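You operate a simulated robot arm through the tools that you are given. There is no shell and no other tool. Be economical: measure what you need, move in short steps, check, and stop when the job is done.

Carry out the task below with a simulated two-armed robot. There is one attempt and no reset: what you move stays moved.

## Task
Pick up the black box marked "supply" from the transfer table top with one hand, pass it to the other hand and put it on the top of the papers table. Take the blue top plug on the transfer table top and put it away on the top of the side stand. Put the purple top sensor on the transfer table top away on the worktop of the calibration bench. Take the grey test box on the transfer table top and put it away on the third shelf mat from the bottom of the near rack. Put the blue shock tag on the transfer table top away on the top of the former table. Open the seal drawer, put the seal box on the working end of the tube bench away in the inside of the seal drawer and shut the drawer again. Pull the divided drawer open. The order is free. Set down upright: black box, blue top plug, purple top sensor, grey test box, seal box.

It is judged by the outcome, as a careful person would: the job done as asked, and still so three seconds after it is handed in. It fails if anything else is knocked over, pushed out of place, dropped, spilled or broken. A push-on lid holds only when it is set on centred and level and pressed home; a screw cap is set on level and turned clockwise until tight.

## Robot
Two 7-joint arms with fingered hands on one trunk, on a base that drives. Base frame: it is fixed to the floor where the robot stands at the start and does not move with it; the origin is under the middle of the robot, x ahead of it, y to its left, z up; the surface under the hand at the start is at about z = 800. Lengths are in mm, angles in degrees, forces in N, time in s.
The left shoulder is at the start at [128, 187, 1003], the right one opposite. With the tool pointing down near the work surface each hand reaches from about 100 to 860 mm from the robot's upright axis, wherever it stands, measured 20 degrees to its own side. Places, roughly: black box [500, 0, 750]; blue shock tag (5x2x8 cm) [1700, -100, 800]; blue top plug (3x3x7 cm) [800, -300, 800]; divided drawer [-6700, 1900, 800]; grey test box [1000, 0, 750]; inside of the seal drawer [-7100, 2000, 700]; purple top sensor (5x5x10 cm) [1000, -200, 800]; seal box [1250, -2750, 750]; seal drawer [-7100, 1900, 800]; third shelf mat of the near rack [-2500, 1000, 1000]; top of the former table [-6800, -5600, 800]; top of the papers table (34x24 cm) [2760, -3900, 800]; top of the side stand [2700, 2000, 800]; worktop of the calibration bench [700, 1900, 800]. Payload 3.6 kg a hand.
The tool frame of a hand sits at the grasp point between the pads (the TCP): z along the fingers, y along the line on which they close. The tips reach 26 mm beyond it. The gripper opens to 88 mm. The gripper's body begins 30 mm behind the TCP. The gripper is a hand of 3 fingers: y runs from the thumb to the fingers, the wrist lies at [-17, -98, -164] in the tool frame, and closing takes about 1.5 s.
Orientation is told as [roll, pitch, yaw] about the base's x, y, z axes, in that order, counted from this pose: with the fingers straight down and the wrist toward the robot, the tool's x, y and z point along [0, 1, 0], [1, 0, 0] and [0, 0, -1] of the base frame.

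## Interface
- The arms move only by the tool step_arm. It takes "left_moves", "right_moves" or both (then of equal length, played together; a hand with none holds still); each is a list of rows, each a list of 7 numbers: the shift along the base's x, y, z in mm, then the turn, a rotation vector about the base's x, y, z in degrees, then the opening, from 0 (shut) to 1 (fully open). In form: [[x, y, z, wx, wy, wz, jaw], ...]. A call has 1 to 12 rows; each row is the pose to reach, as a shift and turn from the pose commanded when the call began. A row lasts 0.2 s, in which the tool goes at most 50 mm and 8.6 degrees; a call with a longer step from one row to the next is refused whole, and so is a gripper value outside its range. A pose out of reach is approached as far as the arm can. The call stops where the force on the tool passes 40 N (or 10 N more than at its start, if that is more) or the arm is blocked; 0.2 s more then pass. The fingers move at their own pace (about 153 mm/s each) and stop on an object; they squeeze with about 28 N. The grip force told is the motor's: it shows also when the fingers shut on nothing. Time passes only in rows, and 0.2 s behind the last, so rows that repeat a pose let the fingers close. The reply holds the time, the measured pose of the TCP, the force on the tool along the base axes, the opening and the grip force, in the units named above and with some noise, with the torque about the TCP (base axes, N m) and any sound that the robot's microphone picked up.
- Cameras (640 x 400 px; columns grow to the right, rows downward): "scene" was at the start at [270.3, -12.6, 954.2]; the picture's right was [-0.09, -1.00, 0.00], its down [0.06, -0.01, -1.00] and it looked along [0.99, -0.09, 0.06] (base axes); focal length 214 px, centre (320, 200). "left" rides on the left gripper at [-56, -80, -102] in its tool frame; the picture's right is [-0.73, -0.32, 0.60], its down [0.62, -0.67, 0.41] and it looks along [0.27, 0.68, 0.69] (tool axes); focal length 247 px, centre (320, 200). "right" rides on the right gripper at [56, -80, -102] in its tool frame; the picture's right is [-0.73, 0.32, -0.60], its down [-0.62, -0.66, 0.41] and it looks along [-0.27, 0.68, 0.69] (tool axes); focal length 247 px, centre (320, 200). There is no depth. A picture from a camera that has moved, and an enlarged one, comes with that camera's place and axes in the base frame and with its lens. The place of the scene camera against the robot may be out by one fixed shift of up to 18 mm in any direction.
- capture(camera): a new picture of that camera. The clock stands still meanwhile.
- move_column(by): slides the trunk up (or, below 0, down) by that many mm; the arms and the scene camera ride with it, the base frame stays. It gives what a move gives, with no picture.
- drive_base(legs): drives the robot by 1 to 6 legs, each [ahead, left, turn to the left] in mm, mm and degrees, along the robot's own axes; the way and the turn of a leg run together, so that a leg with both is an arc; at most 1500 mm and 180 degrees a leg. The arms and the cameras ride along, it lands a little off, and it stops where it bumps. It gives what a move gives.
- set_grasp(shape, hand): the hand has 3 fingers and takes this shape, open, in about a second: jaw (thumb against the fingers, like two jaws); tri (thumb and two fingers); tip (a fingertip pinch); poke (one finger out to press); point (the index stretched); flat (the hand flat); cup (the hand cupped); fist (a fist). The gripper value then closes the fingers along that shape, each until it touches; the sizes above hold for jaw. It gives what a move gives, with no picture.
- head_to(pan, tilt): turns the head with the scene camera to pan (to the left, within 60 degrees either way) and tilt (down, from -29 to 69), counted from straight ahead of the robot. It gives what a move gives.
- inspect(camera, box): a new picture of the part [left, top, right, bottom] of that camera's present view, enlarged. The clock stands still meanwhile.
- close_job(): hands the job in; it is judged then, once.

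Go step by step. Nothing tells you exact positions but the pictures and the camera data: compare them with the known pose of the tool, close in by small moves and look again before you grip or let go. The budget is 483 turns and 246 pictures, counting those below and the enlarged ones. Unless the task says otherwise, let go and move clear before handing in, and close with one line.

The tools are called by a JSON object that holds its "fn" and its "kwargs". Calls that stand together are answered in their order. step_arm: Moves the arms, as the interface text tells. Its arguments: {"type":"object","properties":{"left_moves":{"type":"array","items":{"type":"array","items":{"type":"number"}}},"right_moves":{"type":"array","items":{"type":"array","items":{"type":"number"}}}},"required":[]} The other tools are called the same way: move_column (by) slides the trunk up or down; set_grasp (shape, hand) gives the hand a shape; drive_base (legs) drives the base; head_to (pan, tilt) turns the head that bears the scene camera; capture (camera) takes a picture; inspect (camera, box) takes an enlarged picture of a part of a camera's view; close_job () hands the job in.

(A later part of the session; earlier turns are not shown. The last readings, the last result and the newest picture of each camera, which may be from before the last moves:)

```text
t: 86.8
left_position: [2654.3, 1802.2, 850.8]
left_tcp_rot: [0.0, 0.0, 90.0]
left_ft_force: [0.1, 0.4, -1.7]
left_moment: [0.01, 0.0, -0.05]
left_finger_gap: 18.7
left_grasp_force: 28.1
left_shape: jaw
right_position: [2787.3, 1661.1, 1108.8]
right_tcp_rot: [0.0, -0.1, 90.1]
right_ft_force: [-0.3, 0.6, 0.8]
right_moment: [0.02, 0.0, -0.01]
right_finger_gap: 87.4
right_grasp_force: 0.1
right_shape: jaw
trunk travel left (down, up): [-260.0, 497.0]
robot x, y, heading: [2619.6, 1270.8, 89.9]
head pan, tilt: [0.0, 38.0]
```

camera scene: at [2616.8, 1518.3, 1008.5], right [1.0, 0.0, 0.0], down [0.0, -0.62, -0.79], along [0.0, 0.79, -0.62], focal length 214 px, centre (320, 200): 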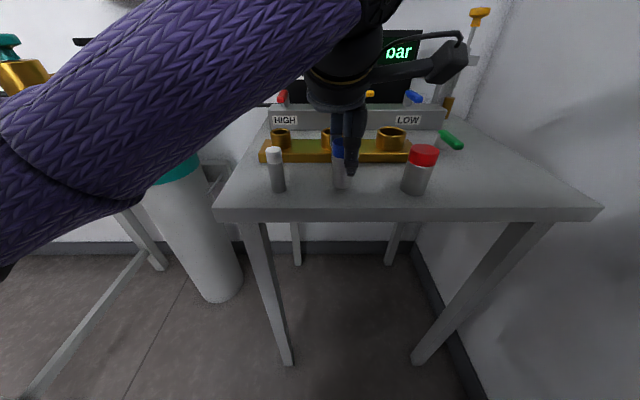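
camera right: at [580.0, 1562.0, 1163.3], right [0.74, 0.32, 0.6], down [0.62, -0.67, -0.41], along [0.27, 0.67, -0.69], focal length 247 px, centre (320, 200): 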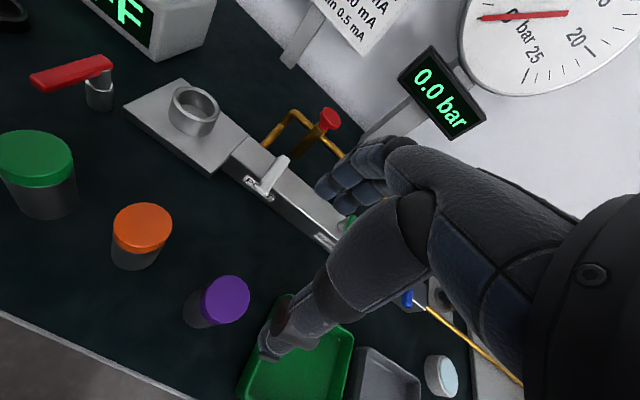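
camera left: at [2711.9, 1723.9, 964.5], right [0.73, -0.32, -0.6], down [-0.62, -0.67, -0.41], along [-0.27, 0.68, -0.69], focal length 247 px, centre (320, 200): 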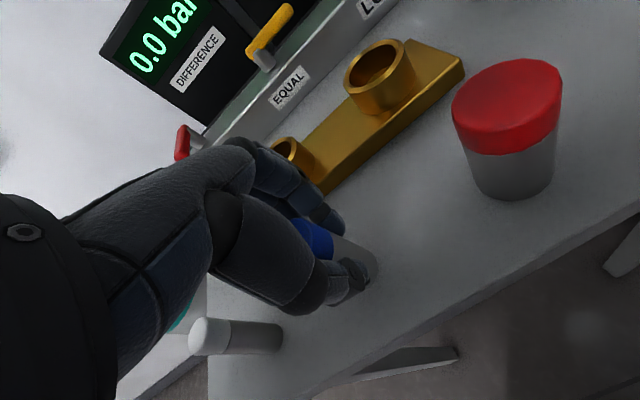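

{"fn": "step_arm", "kwargs": {"left_moves": [[0, 0, -1, 0, 0, 0, 0], [0, 0, -2, 0, 0, 0, 0], [0, 0, -3, 0, 0, 0, 0]]}}

```text
t: 87.6
left_position: [2654.3, 1802.6, 851.3]
left_tcp_rot: [0.0, -0.2, 90.0]
left_ft_force: [0.8, 0.7, 8.2]
left_moment: [-0.02, 0.0, -0.03]
left_finger_gap: 19.1
left_grasp_force: 27.7
left_shape: jaw
right_position: [2786.5, 1660.8, 1109.3]
right_tcp_rot: [0.0, 0.0, 90.0]
right_ft_force: [-0.6, -0.3, 1.0]
right_moment: [-0.03, 0.0, -0.01]
right_finger_gap: 87.9
right_grasp_force: 0.0
right_shape: jaw
trunk travel left (down, up): [-260.0, 497.0]
robot x, y, heading: [2619.3, 1273.2, 90.0]
head pan, tilt: [0.0, 38.0]
```

The plug is touching the stand. I'll open partway and rise.

{"fn": "step_arm", "kwargs": {"left_moves": [[0, 0, 1, 0, 0, 0, 0.3], [0, 0, 1, 0, 0, 0, 0.45], [0, 0, 1, 0, 0, 0, 0.55], [0, 0, 1, 0, 0, 0, 0.55], [0, 0, 20, 0, 0, 0, 0.55], [0, 0, 60, 0, 0, 0, 0.55], [0, 0, 105, 0, 0, 0, 1], [0, 0, 150, 0, 0, 0, 1], [0, -40, 170, 0, 0, 0, 1], [-40, -70, 170, 0, 0, 0, 1], [-80, -100, 170, 0, 0, 0, 1]]}}

{"fn": "capture", "kwargs": {"camera": "scene"}}

```text
t: 90.0
left_position: [2561.6, 1772.8, 1036.5]
left_tcp_rot: [1.3, -14.5, 91.4]
left_ft_force: [-0.2, -0.4, 0.4]
left_moment: [0.0, 0.0, 0.01]
left_finger_gap: 87.7
left_grasp_force: 0.1
left_shape: jaw
left hand out of reach, approached as far as the arm can: row 8, 9, 10, 11
right_position: [2785.9, 1662.2, 1108.5]
right_tcp_rot: [-0.1, 0.2, 90.0]
right_ft_force: [-0.3, -0.5, 0.2]
right_moment: [0.0, 0.01, 0.0]
right_finger_gap: 87.7
right_grasp_force: 0.1
right_shape: jaw
trunk travel left (down, up): [-260.0, 497.0]
robot x, y, heading: [2618.8, 1268.6, 90.2]
head pan, tilt: [0.0, 38.0]
stopped in row 11 (left hand): the arm was blocked; the commanded pose is now the measured one
```

```text
213 pictures are left
camera scene: at [2616.6, 1518.3, 1008.5], right [1.0, 0.0, 0.0], down [0.0, -0.62, -0.79], along [0.0, 0.79, -0.62], focal length 214 px, centre (320, 200)
```

scene: 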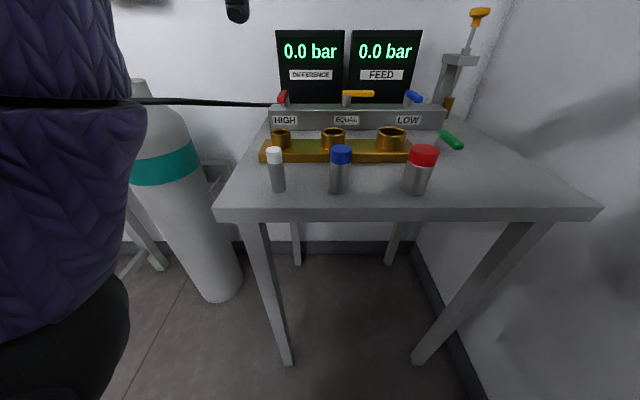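

The plug stands upright on the stand. My left arm was reported blocked and sits near the gas cylinder and hose, so I'll look there before moving.

{"fn": "head_to", "kwargs": {"pan": 45, "tilt": 20}}

{"fn": "capture", "kwargs": {"camera": "scene"}}

{"fn": "capture", "kwargs": {"camera": "left"}}

```text
t: 91.2
left_position: [2562.3, 1772.4, 1035.4]
left_tcp_rot: [1.3, -14.5, 91.4]
left_ft_force: [0.1, 0.6, 0.1]
left_moment: [0.01, -0.04, 0.01]
left_finger_gap: 87.9
left_grasp_force: 0.0
left_shape: jaw
right_position: [2786.5, 1661.8, 1108.4]
right_tcp_rot: [0.0, 0.0, 90.0]
right_ft_force: [-1.0, -0.4, -0.2]
right_moment: [-0.01, -0.02, -0.01]
right_finger_gap: 87.9
right_grasp_force: 0.0
right_shape: jaw
trunk travel left (down, up): [-260.0, 497.0]
robot x, y, heading: [2622.8, 1270.7, 90.0]
head pan, tilt: [45.0, 20.0]
```

```text
212 pictures are left
camera scene: at [2551.0, 1497.8, 1037.0], right [0.71, 0.71, 0.0], down [0.24, -0.24, -0.94], along [-0.66, 0.67, -0.34], focal length 214 px, centre (320, 200)
```

scene: 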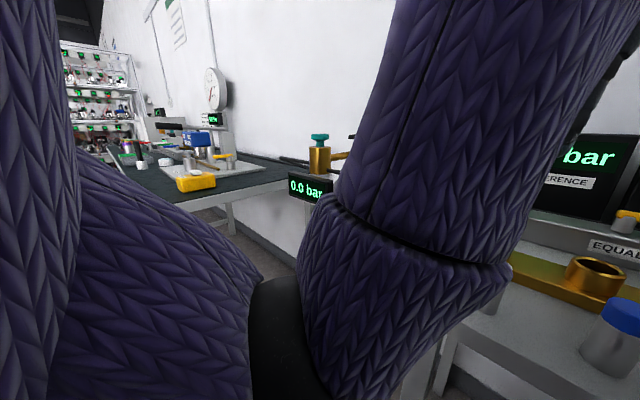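

```text
211 pictures are left
camera left: at [2623.3, 1670.4, 1112.6], right [0.72, -0.14, -0.68], down [-0.62, -0.56, -0.55], along [-0.3, 0.82, -0.49], focal length 247 px, centre (320, 200)
```

left: 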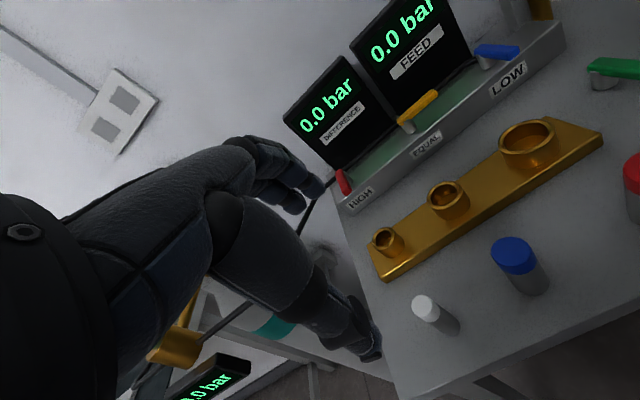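

That dark line is just the sleeve seam and the arm is clear of the cylinder, so it was only an awkward arm posture. I'll raise straight up, back off, then bring the left hand into a normal posture.

{"fn": "move_column", "kwargs": {"by": 200}}

{"fn": "drive_base", "kwargs": {"legs": [[-300, 0, 0]]}}

{"fn": "step_arm", "kwargs": {"left_moves": [[-15, -30, 0, 0, 0, 0, 1], [-30, -60, 0, 0, 0, 0, 1], [-45, -90, 0, 0, 0, 0, 1], [-60, -120, 0, 0, 0, 0, 1], [-75, -150, 0, 0, 0, 0, 1], [-90, -180, 0, 0, 0, 0, 1]]}}

```text
t: 93.3
left_position: [2544.2, 1780.1, 1241.9]
left_tcp_rot: [3.2, -16.1, 92.8]
left_ft_force: [0.3, 0.4, -0.5]
left_moment: [0.04, 0.0, -0.01]
left_finger_gap: 87.8
left_grasp_force: 0.1
left_shape: jaw
right_position: [2787.7, 1660.9, 1307.5]
right_tcp_rot: [0.0, 0.0, 90.1]
right_ft_force: [0.3, -0.3, 0.9]
right_moment: [0.02, -0.01, 0.0]
right_finger_gap: 87.6
right_grasp_force: 0.0
right_shape: jaw
trunk travel left (down, up): [-460.0, 297.0]
robot x, y, heading: [2618.5, 1272.1, 89.6]
head pan, tilt: [45.0, 20.0]
```

```text
t: 95.4
left_position: [2540.0, 1478.7, 1239.9]
left_tcp_rot: [3.6, -15.8, 93.1]
left_ft_force: [0.4, 0.1, -0.9]
left_moment: [0.04, 0.01, 0.0]
left_finger_gap: 87.9
left_grasp_force: 0.0
left_shape: jaw
right_position: [2784.6, 1361.4, 1307.4]
right_tcp_rot: [0.0, -0.1, 90.4]
right_ft_force: [0.3, 0.0, -0.1]
right_moment: [0.02, 0.01, 0.03]
right_finger_gap: 87.6
right_grasp_force: 0.0
right_shape: jaw
trunk travel left (down, up): [-460.0, 297.0]
robot x, y, heading: [2624.5, 969.8, 90.2]
head pan, tilt: [45.0, 20.0]
```

```text
t: 96.4
left_position: [2456.6, 1392.9, 1288.7]
left_tcp_rot: [7.2, -27.0, 95.1]
left_ft_force: [0.1, -0.4, 0.6]
left_moment: [0.03, 0.01, 0.02]
left_finger_gap: 87.9
left_grasp_force: 0.1
left_shape: jaw
left hand out of reach, approached as far as the arm can: row 3, 4
right_position: [2784.5, 1363.3, 1307.8]
right_tcp_rot: [-0.1, 0.1, 90.4]
right_ft_force: [0.4, 0.4, -0.1]
right_moment: [-0.04, -0.02, 0.04]
right_finger_gap: 87.9
right_grasp_force: 0.0
right_shape: jaw
trunk travel left (down, up): [-460.0, 297.0]
robot x, y, heading: [2619.0, 976.0, 90.1]
head pan, tilt: [45.0, 20.0]
stopped in row 4 (left hand): the arm was blocked; the commanded pose is now the measured one
```

The left wrist is tilted. I'll bring it forward and up again while levelling it.

{"fn": "step_arm", "kwargs": {"left_moves": [[0, 35, 25, -7, -2, -1, 1], [0, 70, 50, -14, -4, -2, 1], [0, 105, 75, -21, -6, -4, 1], [0, 130, 100, -27, -7, -5, 1]]}}

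```text
t: 97.4
left_position: [2455.5, 1548.7, 1385.9]
left_tcp_rot: [1.2, 0.5, 91.2]
left_ft_force: [-0.5, 0.0, -0.3]
left_moment: [-0.03, -0.01, -0.04]
left_finger_gap: 87.7
left_grasp_force: 0.1
left_shape: jaw
left hand out of reach, approached as far as the arm can: row 1, 2, 3, 4
right_position: [2784.1, 1363.2, 1308.0]
right_tcp_rot: [0.1, 0.1, 90.4]
right_ft_force: [0.3, -0.3, -0.4]
right_moment: [-0.02, -0.01, -0.04]
right_finger_gap: 87.9
right_grasp_force: 0.0
right_shape: jaw
trunk travel left (down, up): [-460.0, 297.0]
robot x, y, heading: [2619.1, 969.8, 90.1]
head pan, tilt: [45.0, 20.0]
```

The posture is back to normal. Next are the grey test box and the shock tag from this side of the table. On the way I'll look at the near rack to choose the grip for the shelf.

{"fn": "drive_base", "kwargs": {"legs": [[0, 0, 90], [900, 0, 0]]}}

{"fn": "head_to", "kwargs": {"pan": 0, "tilt": 5}}

{"fn": "capture", "kwargs": {"camera": "scene"}}

```text
t: 106.0
left_position: [1117.1, 839.3, 1385.1]
left_tcp_rot: [1.4, 0.5, 179.4]
left_ft_force: [0.5, 0.1, -0.4]
left_moment: [0.01, -0.01, 0.02]
left_finger_gap: 87.9
left_grasp_force: 0.1
left_shape: jaw
right_position: [1314.1, 1161.8, 1307.4]
right_tcp_rot: [0.1, 0.1, 178.6]
right_ft_force: [0.0, -0.7, 0.7]
right_moment: [0.0, -0.04, 0.01]
right_finger_gap: 87.7
right_grasp_force: 0.0
right_shape: jaw
trunk travel left (down, up): [-460.0, 297.0]
robot x, y, heading: [1698.6, 985.2, 178.5]
head pan, tilt: [45.0, 20.0]
```

```text
t: 107.1
left_position: [1118.9, 838.0, 1385.3]
left_tcp_rot: [1.4, 0.5, 179.5]
left_ft_force: [-0.1, -0.1, 0.1]
left_moment: [0.04, 0.01, 0.0]
left_finger_gap: 87.5
left_grasp_force: 0.0
left_shape: jaw
right_position: [1314.3, 1161.9, 1307.3]
right_tcp_rot: [-0.1, 0.1, 178.5]
right_ft_force: [0.5, -1.1, -0.4]
right_moment: [0.0, -0.02, -0.05]
right_finger_gap: 87.7
right_grasp_force: 0.1
right_shape: jaw
trunk travel left (down, up): [-460.0, 297.0]
robot x, y, heading: [1700.7, 988.0, 178.2]
head pan, tilt: [0.0, 5.0]
```

```text
210 pictures are left
camera scene: at [1465.4, 987.8, 1275.6], right [0.02, 1.0, 0.0], down [0.09, 0.0, -1.0], along [-1.0, 0.02, -0.09], focal length 214 px, centre (320, 200)
```

scene: 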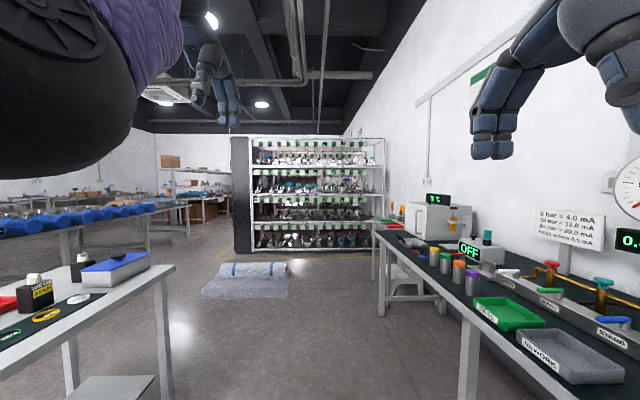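

{"fn": "inspect", "kwargs": {"camera": "scene", "box": [220, 120, 400, 270]}}

{"fn": "inspect", "kwargs": {"camera": "scene", "box": [240, 130, 320, 260]}}

```text
2.67 times, centred on (310, 195) of scene
camera zoom: at [1465.4, 987.8, 1275.6], right [0.02, 1.0, 0.0], down [0.09, 0.0, -1.0], along [-1.0, 0.02, -0.09], focal length 572 px, centre (347, 213)
```

zoom: 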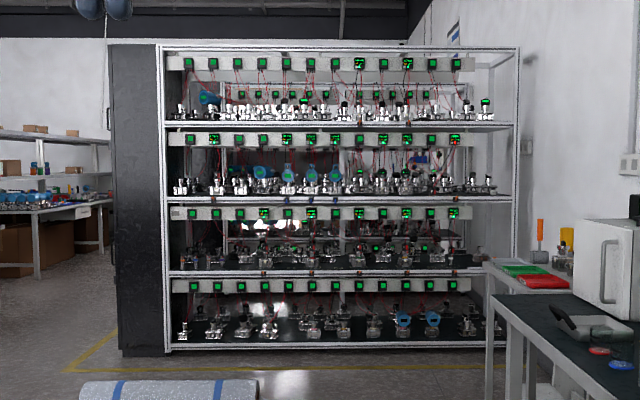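

```text
3.08 times, centred on (280, 195) of scene
camera zoom: at [1465.4, 987.8, 1275.6], right [0.02, 1.0, 0.0], down [0.09, 0.0, -1.0], along [-1.0, 0.02, -0.09], focal length 660 px, centre (443, 215)
```

zoom: 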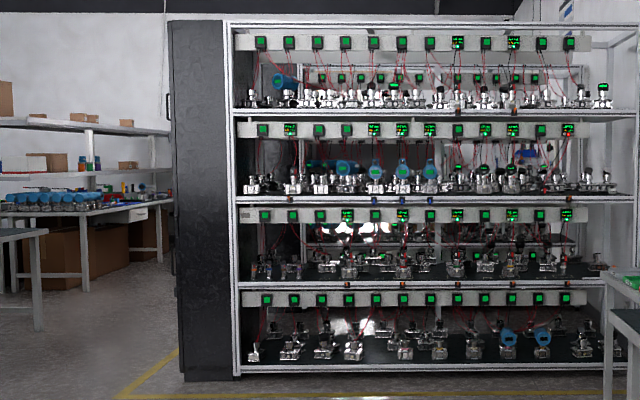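

The rack's third shelf deck is at about z≈1050 with plenty of headroom, so a top-down grip will do. Now I'll face the transfer table from its left side near the shock tag.

{"fn": "drive_base", "kwargs": {"legs": [[0, 0, 91], [330, 0, 0]]}}

{"fn": "head_to", "kwargs": {"pan": 0, "tilt": 45}}

{"fn": "capture", "kwargs": {"camera": "scene"}}

```text
t: 113.2
left_position: [1869.2, 82.2, 1384.9]
left_tcp_rot: [1.2, 0.5, -88.6]
left_ft_force: [-0.4, -0.7, 0.3]
left_moment: [0.01, 0.02, -0.03]
left_finger_gap: 88.3
left_grasp_force: 0.1
left_shape: jaw
right_position: [1539.1, 268.1, 1307.5]
right_tcp_rot: [0.0, 0.1, -89.5]
right_ft_force: [1.3, -0.1, 0.2]
right_moment: [0.04, -0.01, -0.01]
right_finger_gap: 87.8
right_grasp_force: 0.1
right_shape: jaw
trunk travel left (down, up): [-460.0, 297.0]
robot x, y, heading: [1698.8, 660.1, -89.6]
head pan, tilt: [0.0, 5.0]
```

```text
t: 114.2
left_position: [1869.4, 84.8, 1385.6]
left_tcp_rot: [1.4, 0.6, -88.6]
left_ft_force: [-0.1, 0.6, -0.1]
left_moment: [0.02, 0.02, 0.02]
left_finger_gap: 87.5
left_grasp_force: 0.0
left_shape: jaw
right_position: [1540.3, 267.3, 1307.5]
right_tcp_rot: [-0.1, 0.1, -89.5]
right_ft_force: [0.4, 0.0, -0.2]
right_moment: [0.02, 0.0, 0.0]
right_finger_gap: 87.6
right_grasp_force: 0.1
right_shape: jaw
trunk travel left (down, up): [-460.0, 297.0]
robot x, y, heading: [1702.8, 658.2, -89.3]
head pan, tilt: [0.0, 45.0]
```

```text
207 pictures are left
camera scene: at [1699.8, 434.9, 1212.7], right [-1.0, -0.01, 0.0], down [-0.01, 0.71, -0.71], along [0.01, -0.71, -0.71], focal length 214 px, centre (320, 200)
```

scene: 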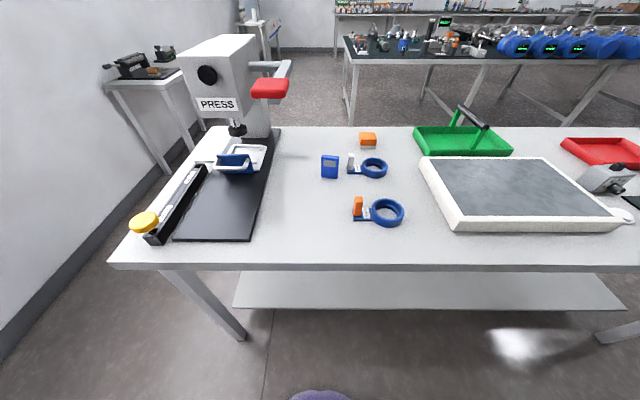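

{"fn": "inspect", "kwargs": {"camera": "scene", "box": [280, 120, 440, 240]}}

```text
3.33 times, centred on (360, 180) of scene
camera zoom: at [1699.8, 434.9, 1212.7], right [-1.0, -0.01, 0.0], down [-0.01, 0.71, -0.71], along [0.01, -0.71, -0.71], focal length 715 px, centre (187, 267)
```

zoom: 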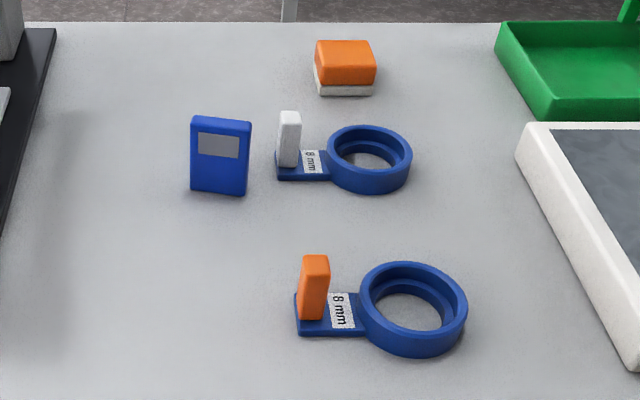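

The tag stands at about (1678,-72), turned ~8°. I'll shift the robot right so the tag lies on the left hand's side, lower the trunk and bring the left hand over it.

{"fn": "drive_base", "kwargs": {"legs": [[50, -120, 0]]}}

{"fn": "move_column", "kwargs": {"by": -290}}

{"fn": "step_arm", "kwargs": {"left_moves": [[-15, -20, -10, 0, 1.4, -5, 1], [-30, -40, -20, -0.5, 1.4, -9, 1], [-45, -60, -40, -0.5, 1.4, -9, 1], [-60, -80, -60, -0.5, 1.4, -9, 1]]}}

{"fn": "capture", "kwargs": {"camera": "left"}}

```text
t: 115.5
left_position: [1748.7, 32.5, 1384.8]
left_tcp_rot: [1.4, 0.5, -88.5]
left_ft_force: [-0.4, -0.5, -0.4]
left_moment: [0.01, -0.04, 0.03]
left_finger_gap: 87.8
left_grasp_force: 0.1
left_shape: jaw
right_position: [1418.6, 215.7, 1307.6]
right_tcp_rot: [0.0, 0.0, -89.3]
right_ft_force: [0.0, 0.1, -1.2]
right_moment: [0.01, -0.05, 0.01]
right_finger_gap: 87.8
right_grasp_force: 0.1
right_shape: jaw
trunk travel left (down, up): [-460.0, 297.0]
robot x, y, heading: [1579.0, 606.2, -89.2]
head pan, tilt: [0.0, 45.0]
```

```text
t: 118.5
left_position: [1751.5, -51.4, 971.7]
left_tcp_rot: [1.4, 12.9, -88.5]
left_ft_force: [-0.7, 9.0, 5.8]
left_moment: [-0.53, -0.18, 0.27]
left_finger_gap: 87.8
left_grasp_force: 0.0
left_shape: jaw
right_position: [1419.0, 218.4, 1018.6]
right_tcp_rot: [0.1, -0.1, -89.3]
right_ft_force: [-0.2, 0.5, 0.1]
right_moment: [-0.04, -0.01, -0.03]
right_finger_gap: 88.0
right_grasp_force: 0.1
right_shape: jaw
trunk travel left (down, up): [-170.0, 587.0]
robot x, y, heading: [1578.5, 611.5, -89.4]
head pan, tilt: [0.0, 45.0]
```

```text
t: 119.5
left_position: [1692.1, -132.8, 909.1]
left_tcp_rot: [0.0, 12.4, -97.6]
left_ft_force: [0.6, 0.1, 0.6]
left_moment: [-0.04, -0.03, -0.02]
left_finger_gap: 87.9
left_grasp_force: 0.0
left_shape: jaw
right_position: [1419.8, 217.2, 1017.9]
right_tcp_rot: [0.0, 0.0, -89.3]
right_ft_force: [-0.1, 0.3, -1.0]
right_moment: [0.04, -0.01, 0.0]
right_finger_gap: 87.8
right_grasp_force: 0.1
right_shape: jaw
trunk travel left (down, up): [-170.0, 587.0]
robot x, y, heading: [1581.1, 605.0, -89.0]
head pan, tilt: [0.0, 45.0]
```

```text
205 pictures are left
camera left: at [1645.3, -70.5, 1024.6], right [-0.67, 0.53, -0.52], down [0.72, 0.65, -0.26], along [0.2, -0.54, -0.82], focal length 247 px, centre (320, 200)
```

left: 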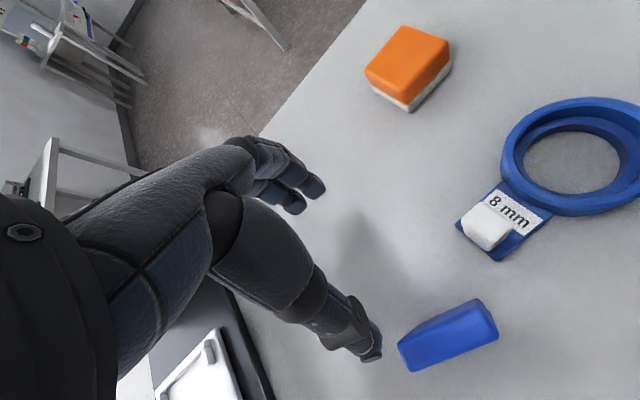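

The left hand shifted unexpectedly during the trunk move, tilting ~12° and dropping further than planned. I'll check that nothing was touched.

{"fn": "capture", "kwargs": {"camera": "scene"}}

```text
204 pictures are left
camera scene: at [1580.0, 340.7, 899.5], right [-1.0, -0.01, 0.0], down [-0.01, 0.71, -0.71], along [0.01, -0.71, -0.71], focal length 214 px, centre (320, 200)
```

scene: 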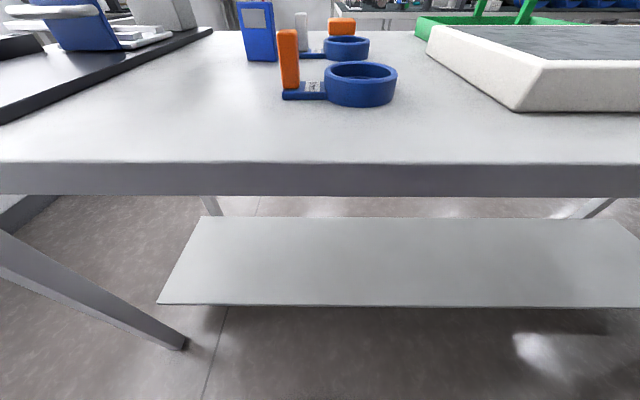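

Everything still stands. I'll raise the left hand, level it, and re-centre above the tag.

{"fn": "step_arm", "kwargs": {"left_moves": [[0, 10, 30, -4, 0, 0, 1], [0, 25, 50, -8, 0, 0, 1], [-5, 45, 65, -12, 0, 0, 1], [-10, 65, 80, -12.4, 0, 0, 1]]}}

{"fn": "capture", "kwargs": {"camera": "left"}}

```text
t: 120.5
left_position: [1681.1, -67.7, 990.8]
left_tcp_rot: [1.8, 0.1, -97.6]
left_ft_force: [-1.0, 0.0, 0.1]
left_moment: [0.01, 0.01, -0.02]
left_finger_gap: 87.7
left_grasp_force: 0.1
left_shape: jaw
right_position: [1419.7, 216.7, 1018.0]
right_tcp_rot: [0.0, 0.0, -89.3]
right_ft_force: [0.0, 0.4, -0.4]
right_moment: [-0.01, 0.01, -0.01]
right_finger_gap: 87.7
right_grasp_force: 0.0
right_shape: jaw
trunk travel left (down, up): [-170.0, 587.0]
robot x, y, heading: [1584.0, 609.1, -89.3]
head pan, tilt: [0.0, 45.0]
```

```text
203 pictures are left
camera left: at [1632.9, 19.5, 1090.3], right [-0.67, 0.41, -0.62], down [0.72, 0.58, -0.39], along [0.2, -0.71, -0.68], focal length 247 px, centre (320, 200)
```

left: 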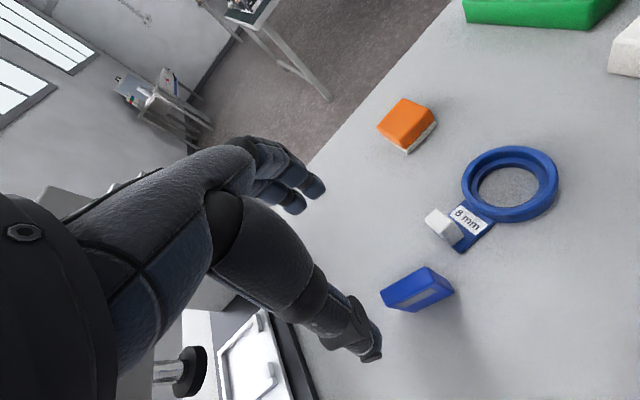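

The tag centre is about (1676,-53) with its long side turned ~11°. I'll align, descend with the fingers narrowed, and check once before closing.

{"fn": "step_arm", "kwargs": {"left_moves": [[-2, 8, 0, 0, 1.8, -3, 0.65], [-5, 15, -10, 0, 1.8, -3, 0.65], [-5, 15, -50, 0, 1.8, -3, 0.65], [-5, 15, -90, 0, 1.8, -3, 0.65], [-5, 15, -105, 0, 1.8, -3, 0.65]]}}

{"fn": "capture", "kwargs": {"camera": "left"}}

```text
t: 121.7
left_position: [1676.1, -53.8, 885.1]
left_tcp_rot: [0.0, -0.1, -100.6]
left_ft_force: [-0.1, 0.8, 0.0]
left_moment: [0.04, 0.01, -0.01]
left_finger_gap: 57.6
left_grasp_force: 0.0
left_shape: jaw
right_position: [1420.1, 216.7, 1018.2]
right_tcp_rot: [-0.1, 0.0, -89.3]
right_ft_force: [-0.1, 0.0, 0.7]
right_moment: [0.02, -0.02, 0.01]
right_finger_gap: 87.9
right_grasp_force: 0.0
right_shape: jaw
trunk travel left (down, up): [-170.0, 587.0]
robot x, y, heading: [1581.3, 611.2, -89.2]
head pan, tilt: [0.0, 45.0]
```

```text
202 pictures are left
camera left: at [1635.1, 36.1, 986.8], right [-0.66, 0.45, -0.6], down [0.74, 0.54, -0.41], along [0.14, -0.71, -0.69], focal length 247 px, centre (320, 200)
```

left: 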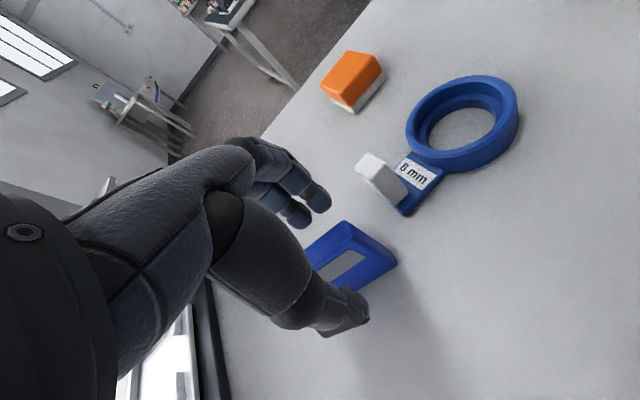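

The tag lies between thumb and fingers, and the white block is clear. I'll descend and close.

{"fn": "step_arm", "kwargs": {"left_moves": [[0, 0, -15, 0, 0, 0, 0.65], [0, 0, -28, 0, 0, 0, 0.65], [0, 0, -28, 0, 0, 0, 0.4], [0, 0, -28, 0, 0, 0, 0], [0, 0, -28, 0, 0, 0, 0], [0, 0, -28, 0, 0, 0, 0], [0, 0, -28, 0, 0, 0, 0], [0, 0, -28, 0, 0, 0, 0], [0, 0, -28, 0, 0, 0, 0]]}}

{"fn": "step_arm", "kwargs": {"left_moves": [[0, 0, 20, 0, 0, 0, 0], [0, 0, 60, 0, 0, 0, 0], [0, 0, 100, 0, 0, 0, 0], [10, 20, 130, 0, 0, 0, 0]]}}

{"fn": "capture", "kwargs": {"camera": "left"}}

```text
t: 123.7
left_position: [1672.7, -47.0, 863.1]
left_tcp_rot: [0.3, -0.5, -100.6]
left_ft_force: [1.0, -0.1, -0.4]
left_moment: [0.0, 0.02, 0.01]
left_finger_gap: 11.6
left_grasp_force: 28.7
left_shape: jaw
right_position: [1417.2, 222.4, 1020.4]
right_tcp_rot: [0.1, -0.3, -89.3]
right_ft_force: [-0.4, -0.3, -0.2]
right_moment: [0.01, 0.02, 0.02]
right_finger_gap: 87.8
right_grasp_force: 0.0
right_shape: jaw
trunk travel left (down, up): [-170.0, 587.0]
robot x, y, heading: [1583.2, 609.0, -89.4]
head pan, tilt: [0.0, 45.0]
```

```text
t: 124.7
left_position: [1685.2, -31.3, 990.4]
left_tcp_rot: [0.1, 0.0, -100.7]
left_ft_force: [-0.1, 0.7, -1.0]
left_moment: [-0.01, -0.01, 0.0]
left_finger_gap: 11.7
left_grasp_force: 27.7
left_shape: jaw
right_position: [1418.2, 217.6, 1018.6]
right_tcp_rot: [0.0, 0.0, -89.4]
right_ft_force: [0.1, 0.5, -0.1]
right_moment: [-0.03, -0.04, 0.02]
right_finger_gap: 87.9
right_grasp_force: 0.0
right_shape: jaw
trunk travel left (down, up): [-170.0, 587.0]
robot x, y, heading: [1581.1, 610.9, -89.1]
head pan, tilt: [0.0, 45.0]
```

```text
201 pictures are left
camera left: at [1646.1, 58.0, 1090.8], right [-0.66, 0.45, -0.6], down [0.74, 0.54, -0.41], along [0.14, -0.71, -0.69], focal length 247 px, centre (320, 200)
```

left: 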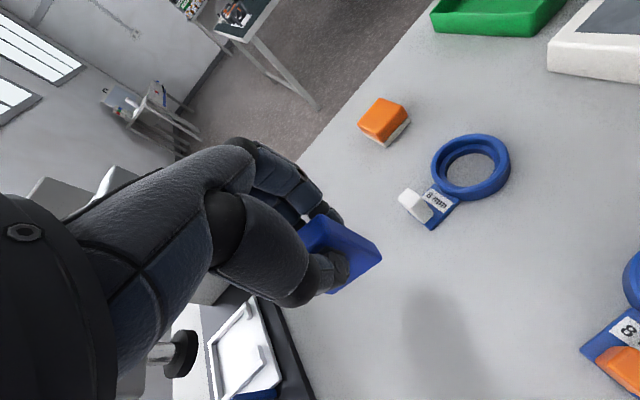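

The tag is held. Next I'll move along the table to the grey test box and take it with the right hand.

{"fn": "move_column", "kwargs": {"by": 60}}

{"fn": "drive_base", "kwargs": {"legs": [[0, -560, 0]]}}

{"fn": "capture", "kwargs": {"camera": "right"}}

{"fn": "capture", "kwargs": {"camera": "scene"}}

```text
t: 125.7
left_position: [1686.7, -33.2, 1045.6]
left_tcp_rot: [0.0, 0.1, -100.6]
left_ft_force: [-0.9, 0.3, -0.1]
left_moment: [0.04, 0.0, -0.02]
left_finger_gap: 11.7
left_grasp_force: 28.3
left_shape: jaw
right_position: [1419.4, 215.9, 1077.2]
right_tcp_rot: [-0.1, 0.2, -89.4]
right_ft_force: [-0.2, -0.9, 0.7]
right_moment: [0.02, -0.01, -0.02]
right_finger_gap: 88.2
right_grasp_force: 0.1
right_shape: jaw
trunk travel left (down, up): [-230.0, 527.0]
robot x, y, heading: [1582.0, 608.4, -89.3]
head pan, tilt: [0.0, 45.0]
```

```text
t: 128.9
left_position: [1120.4, -39.2, 1046.6]
left_tcp_rot: [-0.1, -0.1, -100.6]
left_ft_force: [-0.3, 0.9, 0.8]
left_moment: [0.03, -0.02, 0.0]
left_finger_gap: 11.6
left_grasp_force: 27.8
left_shape: jaw
right_position: [854.3, 212.2, 1079.2]
right_tcp_rot: [0.0, 0.0, -89.4]
right_ft_force: [0.1, -1.1, -1.1]
right_moment: [0.03, -0.05, -0.02]
right_finger_gap: 87.8
right_grasp_force: 0.0
right_shape: jaw
trunk travel left (down, up): [-230.0, 527.0]
robot x, y, heading: [1015.4, 598.4, -89.4]
head pan, tilt: [0.0, 45.0]
```

```text
200 pictures are left
camera right: at [909.0, 292.9, 1179.8], right [-0.73, -0.33, 0.6], down [-0.63, 0.66, -0.41], along [-0.26, -0.68, -0.69], focal length 247 px, centre (320, 200)
```

right: 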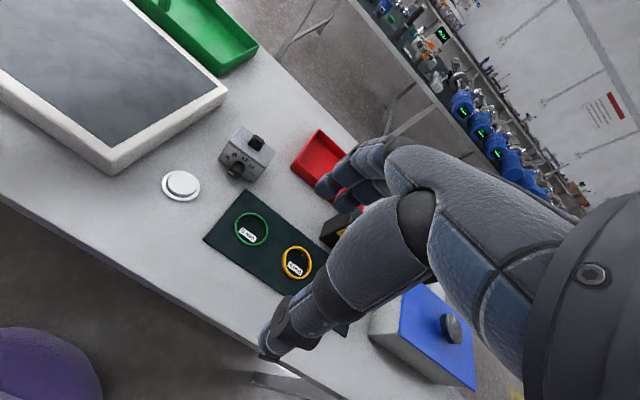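

```text
199 pictures are left
camera scene: at [1014.5, 347.5, 965.4], right [-1.0, -0.01, 0.0], down [-0.01, 0.71, -0.71], along [0.01, -0.71, -0.71], focal length 214 px, centre (320, 200)
```

scene: 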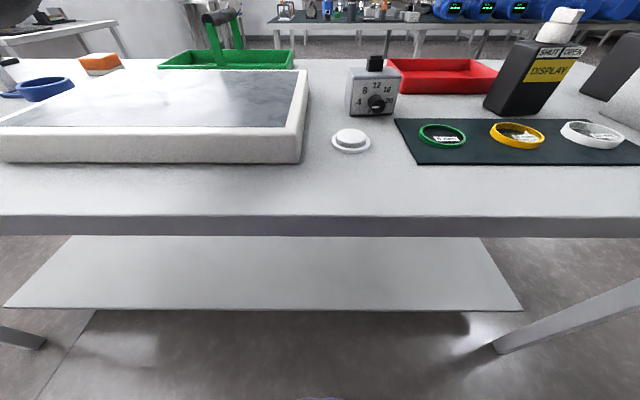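

The grey box has a dial on the face toward me and a small knob on top. I'll measure it closely before choosing the grip direction.

{"fn": "inspect", "kwargs": {"camera": "scene", "box": [320, 40, 420, 130]}}

{"fn": "inspect", "kwargs": {"camera": "right", "box": [190, 90, 310, 200]}}

```text
4.44 times, centred on (370, 85) of scene
camera zoom: at [1014.5, 347.5, 965.4], right [-1.0, -0.01, 0.0], down [-0.01, 0.71, -0.71], along [0.01, -0.71, -0.71], focal length 953 px, centre (98, 711)
```

zoom: 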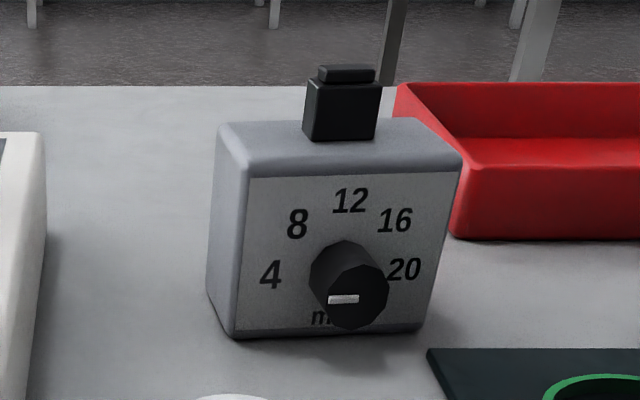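

```text
3.64 times, centred on (250, 145) of right
camera zoom: at [909.0, 292.9, 1179.8], right [-0.73, -0.33, 0.6], down [-0.63, 0.66, -0.41], along [-0.26, -0.68, -0.69], focal length 898 px, centre (574, 400)
```

zoom: 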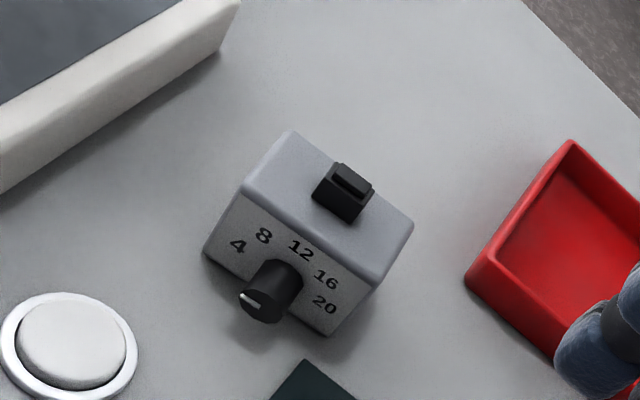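

The grey box is about 69 mm (x) by 47 mm (y), top z≈855, centred at (938,-17), turned ~5°. I'll grip it across x so the dial isn't touched, rotating the right hand by 94° as it approaches.

{"fn": "step_arm", "kwargs": {"right_moves": [[7, -19, -5, 0, 0, 7.8, 1], [14, -38, -10, 0, 0, 15.7, 1], [21, -57, -15, 0, 0, 23.5, 1], [28, -76, -20, 0, 0, 31.3, 1], [35, -95, -25, 0, 0, 39.2, 1], [42, -114, -30, 0, 0, 47, 1], [49, -134, -35, 0, 0, 54.8, 1], [56, -153, -40, 0, 0, 62.7, 1], [63, -172, -45, 0, 0, 70.5, 1], [70, -191, -50, 0, 0, 78.3, 1], [77, -210, -55, 0, 0, 86.2, 1], [84, -229, -60, 0, 0, 94, 1]]}}

{"fn": "capture", "kwargs": {"camera": "right"}}

{"fn": "capture", "kwargs": {"camera": "scene"}}

```text
t: 131.5
left_position: [1120.5, -38.4, 1046.2]
left_tcp_rot: [0.0, 0.0, -100.7]
left_ft_force: [0.1, 0.2, 0.0]
left_moment: [0.07, 0.02, -0.02]
left_finger_gap: 12.1
left_grasp_force: 27.8
left_shape: jaw
right_position: [939.6, -16.4, 1019.3]
right_tcp_rot: [0.0, 0.0, 4.7]
right_ft_force: [-0.1, 0.7, 0.6]
right_moment: [0.0, -0.01, 0.01]
right_finger_gap: 87.6
right_grasp_force: 0.0
right_shape: jaw
trunk travel left (down, up): [-230.0, 527.0]
robot x, y, heading: [1020.4, 605.1, -89.5]
head pan, tilt: [0.0, 45.0]
```

```text
196 pictures are left
camera right: at [854.9, 33.1, 1120.6], right [0.38, -0.71, 0.6], down [-0.61, -0.68, -0.41], along [0.7, -0.21, -0.69], focal length 247 px, centre (320, 200)
```

right: 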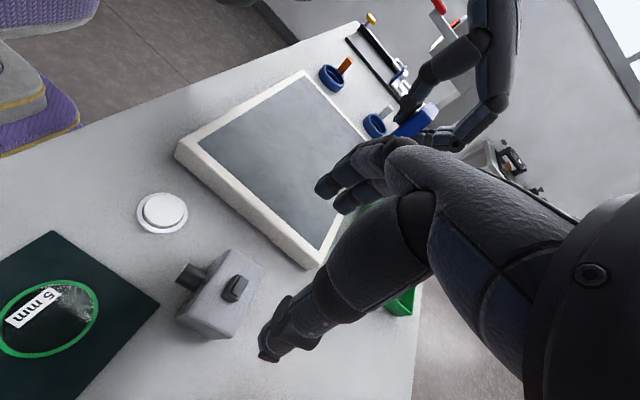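

```text
195 pictures are left
camera scene: at [1015.2, 347.4, 965.4], right [-1.0, -0.01, 0.0], down [-0.01, 0.71, -0.71], along [0.01, -0.71, -0.71], focal length 214 px, centre (320, 200)
```

scene: 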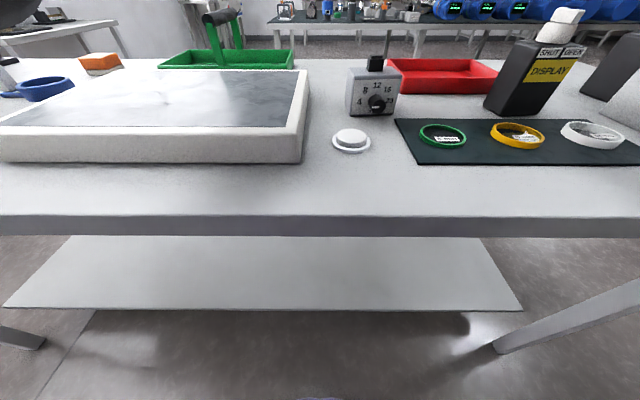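

{"fn": "inspect", "kwargs": {"camera": "right", "box": [150, 230, 290, 350]}}

```text
3.33 times, centred on (220, 290) of right
camera zoom: at [854.9, 33.1, 1120.6], right [0.38, -0.71, 0.6], down [-0.61, -0.68, -0.41], along [0.7, -0.21, -0.69], focal length 823 px, centre (653, -100)
```

zoom: 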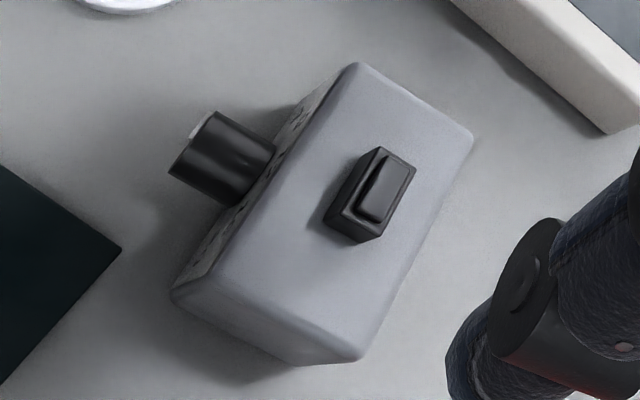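

The hand is centred within 2 mm. I'll descend straight down, stopping just above grip height to check.

{"fn": "step_arm", "kwargs": {"right_moves": [[1, -1, -40, 0, 0, 0, 1], [1, -1, -80, 0, 0, 0, 1], [1, -1, -115, 0, 0, 0, 1], [1, -1, -140, 0, 0, 0, 1], [1, -1, -152, 0, 0, 0, 1], [1, -1, -160, 0, 0, 0, 1]]}}

{"fn": "capture", "kwargs": {"camera": "right"}}

{"fn": "inspect", "kwargs": {"camera": "scene", "box": [300, 20, 460, 130]}}

```text
t: 132.9
left_position: [1119.8, -38.7, 1047.6]
left_tcp_rot: [0.1, 0.0, -100.8]
left_ft_force: [-0.2, -0.2, -0.4]
left_moment: [-0.01, 0.03, -0.01]
left_finger_gap: 11.7
left_grasp_force: 27.8
left_shape: jaw
right_position: [938.7, -19.9, 857.9]
right_tcp_rot: [0.1, 0.0, 4.5]
right_ft_force: [-0.5, -0.1, 1.5]
right_moment: [-0.03, 0.02, 0.01]
right_finger_gap: 88.0
right_grasp_force: 0.0
right_shape: jaw
trunk travel left (down, up): [-230.0, 527.0]
robot x, y, heading: [1016.8, 602.5, -89.4]
head pan, tilt: [0.0, 45.0]
```

```text
193 pictures are left
camera right: at [854.0, 30.9, 960.4], right [0.38, -0.71, 0.6], down [-0.61, -0.67, -0.41], along [0.69, -0.21, -0.69], focal length 247 px, centre (320, 200)
```

right: 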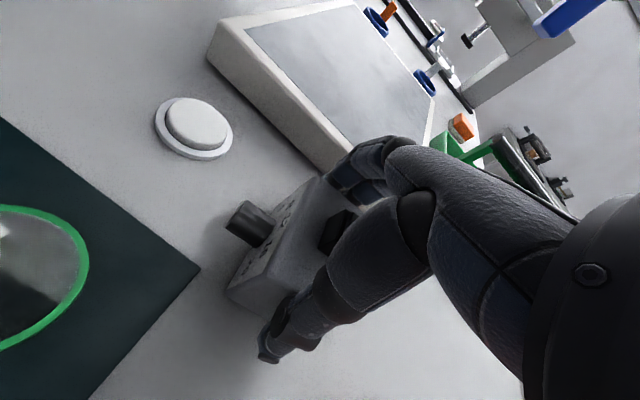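

```text
3.64 times, centred on (380, 75) of scene
camera zoom: at [1014.9, 347.5, 965.5], right [-1.0, -0.01, 0.0], down [-0.01, 0.71, -0.71], along [0.01, -0.71, -0.71], focal length 780 px, centre (102, 654)
```

zoom: 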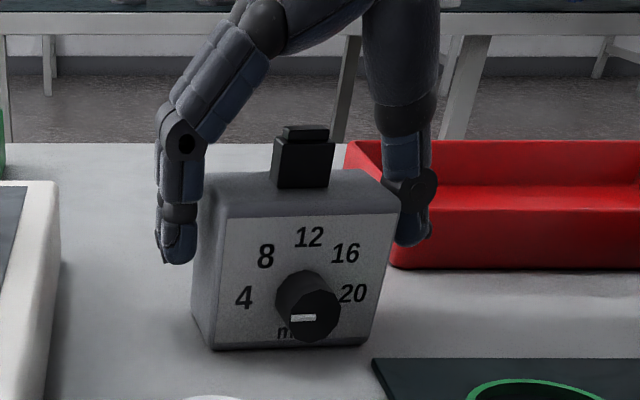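

The fingers straddle the box well. I'll go 6 mm lower, then close.

{"fn": "step_arm", "kwargs": {"right_moves": [[0, 0, -6, 0, 0, 0, 1], [0, 0, -6, 0, 0, 0, 0.7], [0, 0, -6, 0, 0, 0, 0.4], [0, 0, -6, 0, 0, 0, 0], [0, 0, -6, 0, 0, 0, 0], [0, 0, -6, 0, 0, 0, 0], [0, 0, -6, 0, 0, 0, 0], [0, 0, -6, 0, 0, 0, 0]]}}

{"fn": "step_arm", "kwargs": {"right_moves": [[0, 0, 15, 0, 0, 0, 0], [0, 0, 45, 0, 0, 0, 0], [0, 0, 85, 0, 0, 0, 0], [0, 0, 125, 0, 0, 0, 0]]}}

{"fn": "capture", "kwargs": {"camera": "scene"}}

{"fn": "capture", "kwargs": {"camera": "right"}}

```text
t: 134.7
left_position: [1120.6, -37.2, 1047.2]
left_tcp_rot: [0.0, -0.2, -100.7]
left_ft_force: [-0.2, 0.6, -0.9]
left_moment: [-0.01, 0.0, 0.0]
left_finger_gap: 12.0
left_grasp_force: 27.8
left_shape: jaw
right_position: [939.5, -19.5, 853.1]
right_tcp_rot: [-0.1, -0.1, 4.5]
right_ft_force: [-4.0, -1.2, 8.3]
right_moment: [-0.04, -0.29, -0.01]
right_finger_gap: 69.7
right_grasp_force: 28.5
right_shape: jaw
trunk travel left (down, up): [-230.0, 527.0]
robot x, y, heading: [1017.5, 602.3, -89.5]
head pan, tilt: [0.0, 45.0]
```

```text
t: 135.7
left_position: [1120.2, -39.4, 1047.0]
left_tcp_rot: [0.0, 0.0, -100.7]
left_ft_force: [-0.8, -0.3, -0.3]
left_moment: [-0.02, -0.02, -0.04]
left_finger_gap: 11.7
left_grasp_force: 28.3
left_shape: jaw
right_position: [938.3, -18.0, 977.4]
right_tcp_rot: [0.0, 0.1, 4.7]
right_ft_force: [0.2, 0.6, -4.4]
right_moment: [-0.03, 0.05, 0.01]
right_finger_gap: 69.7
right_grasp_force: 28.0
right_shape: jaw
trunk travel left (down, up): [-230.0, 527.0]
robot x, y, heading: [1019.0, 604.3, -89.6]
head pan, tilt: [0.0, 45.0]
```

```text
191 pictures are left
camera scene: at [1015.1, 347.5, 965.5], right [-1.0, -0.01, 0.0], down [-0.01, 0.71, -0.71], along [0.01, -0.71, -0.71], focal length 214 px, centre (320, 200)
```

scene: 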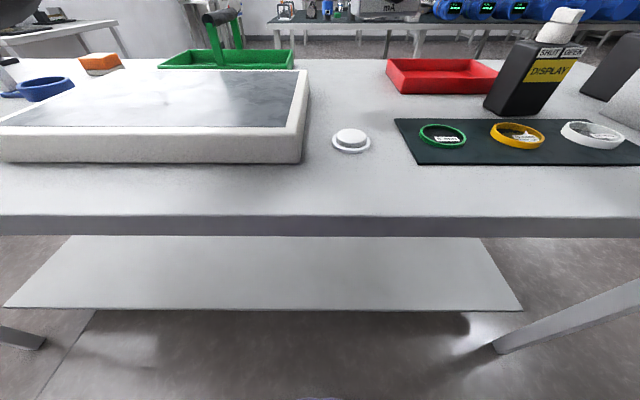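

```text
190 pictures are left
camera right: at [854.5, 32.7, 1079.4], right [0.38, -0.71, 0.6], down [-0.61, -0.67, -0.41], along [0.69, -0.21, -0.69], focal length 247 px, centre (320, 200)
```

right: 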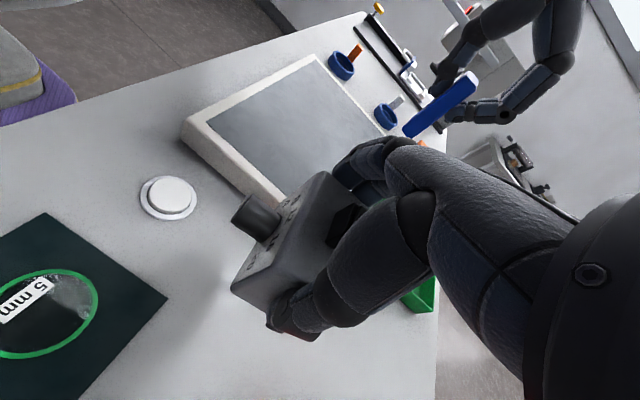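

The grey box is held (bottom ~53 mm below the TCP). I'll raise the trunk, back away from the table and drive to the near rack, keeping clear of the rolled mat.

{"fn": "move_column", "kwargs": {"by": 300}}

{"fn": "drive_base", "kwargs": {"legs": [[-480, 0, 0], [0, 0, -90.5], [1500, 0, 0], [1050, 0, 0]]}}

{"fn": "head_to", "kwargs": {"pan": 0, "tilt": 12}}

{"fn": "capture", "kwargs": {"camera": "scene"}}

```text
t: 138.7
left_position: [1120.7, -38.9, 1345.6]
left_tcp_rot: [0.0, -0.1, -100.8]
left_ft_force: [0.0, -0.1, -0.8]
left_moment: [-0.08, -0.02, -0.02]
left_finger_gap: 12.0
left_grasp_force: 28.0
left_shape: jaw
right_position: [938.9, -1.5, 1309.5]
right_tcp_rot: [-3.3, 0.2, 4.6]
right_ft_force: [-0.1, 0.6, -5.1]
right_moment: [0.02, 0.01, -0.01]
right_finger_gap: 69.9
right_grasp_force: 27.2
right_shape: jaw
trunk travel left (down, up): [-530.0, 227.0]
robot x, y, heading: [1016.2, 601.7, -89.8]
head pan, tilt: [0.0, 45.0]
```

```text
t: 157.5
left_position: [-2177.0, 834.3, 1349.3]
left_tcp_rot: [0.1, -0.3, 171.1]
left_ft_force: [0.0, -0.2, 0.0]
left_moment: [0.03, -0.01, 0.04]
left_finger_gap: 11.5
left_grasp_force: 28.0
left_shape: jaw
right_position: [-2144.8, 1013.6, 1309.6]
right_tcp_rot: [-3.2, 0.4, -83.5]
right_ft_force: [-0.2, -0.9, -4.6]
right_moment: [0.01, 0.01, 0.01]
right_finger_gap: 69.5
right_grasp_force: 27.9
right_shape: jaw
trunk travel left (down, up): [-530.0, 227.0]
robot x, y, heading: [-1545.7, 956.6, -177.9]
head pan, tilt: [0.0, 45.0]
stopped in leg 4: the robot was blocked; the commanded pose is now the measured one
```

```text
t: 158.4
left_position: [-2176.0, 832.0, 1350.1]
left_tcp_rot: [0.2, -0.3, 171.1]
left_ft_force: [-0.2, 1.8, 0.7]
left_moment: [0.0, 0.0, 0.0]
left_finger_gap: 11.6
left_grasp_force: 27.9
left_shape: jaw
right_position: [-2144.9, 1013.8, 1310.2]
right_tcp_rot: [-3.2, 0.4, -83.4]
right_ft_force: [0.5, -0.4, -4.6]
right_moment: [0.0, -0.02, -0.01]
right_finger_gap: 69.9
right_grasp_force: 27.7
right_shape: jaw
trunk travel left (down, up): [-530.0, 227.0]
robot x, y, heading: [-1544.9, 955.0, -177.7]
head pan, tilt: [0.0, 12.0]
```

```text
189 pictures are left
camera scene: at [-1770.4, 942.9, 1337.8], right [-0.04, 1.0, 0.0], down [0.2, 0.01, -0.98], along [-0.98, -0.04, -0.2], focal length 214 px, centre (320, 200)
```

scene: 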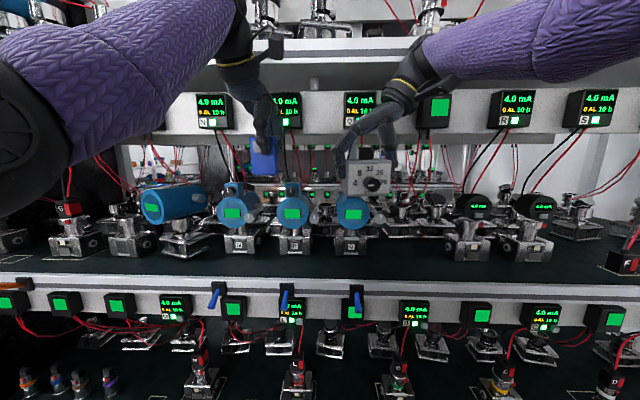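

The drive stopped early, probably because my raised left hand touched the rack's rail. I'll back off straight and check the rack.

{"fn": "drive_base", "kwargs": {"legs": [[-220, 0, 0]]}}

{"fn": "capture", "kwargs": {"camera": "scene"}}

{"fn": "capture", "kwargs": {"camera": "left"}}

```text
t: 160.2
left_position: [-1955.4, 842.9, 1347.3]
left_tcp_rot: [0.0, 0.1, 171.0]
left_ft_force: [-0.2, -0.7, 0.5]
left_moment: [0.02, 0.03, -0.01]
left_finger_gap: 11.5
left_grasp_force: 27.4
left_shape: jaw
right_position: [-1922.3, 1023.7, 1307.7]
right_tcp_rot: [-2.9, 0.4, -83.7]
right_ft_force: [0.0, -0.1, -4.7]
right_moment: [0.01, 0.05, 0.03]
right_finger_gap: 69.9
right_grasp_force: 27.8
right_shape: jaw
trunk travel left (down, up): [-530.0, 227.0]
robot x, y, heading: [-1315.8, 964.9, -177.7]
head pan, tilt: [0.0, 12.0]
```

```text
188 pictures are left
camera scene: at [-1548.3, 951.8, 1336.9], right [-0.04, 1.0, 0.0], down [0.21, 0.01, -0.98], along [-0.98, -0.04, -0.21], focal length 214 px, centre (320, 200)
```

scene: 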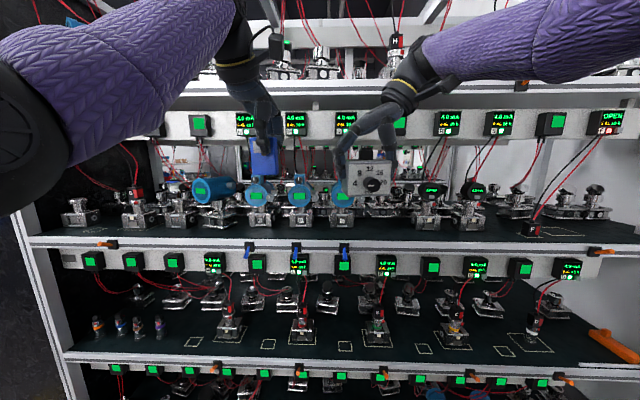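

```text
187 pictures are left
camera left: at [-1867.1, 885.1, 1448.4], right [0.43, 0.68, -0.6], down [0.56, -0.72, -0.41], along [-0.71, -0.16, -0.69], focal length 247 px, centre (320, 200)
```

left: 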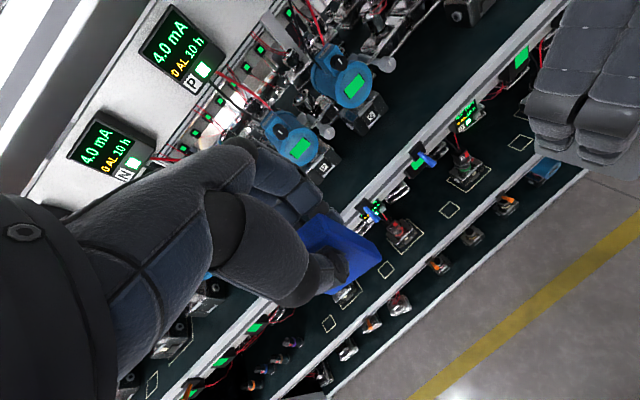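

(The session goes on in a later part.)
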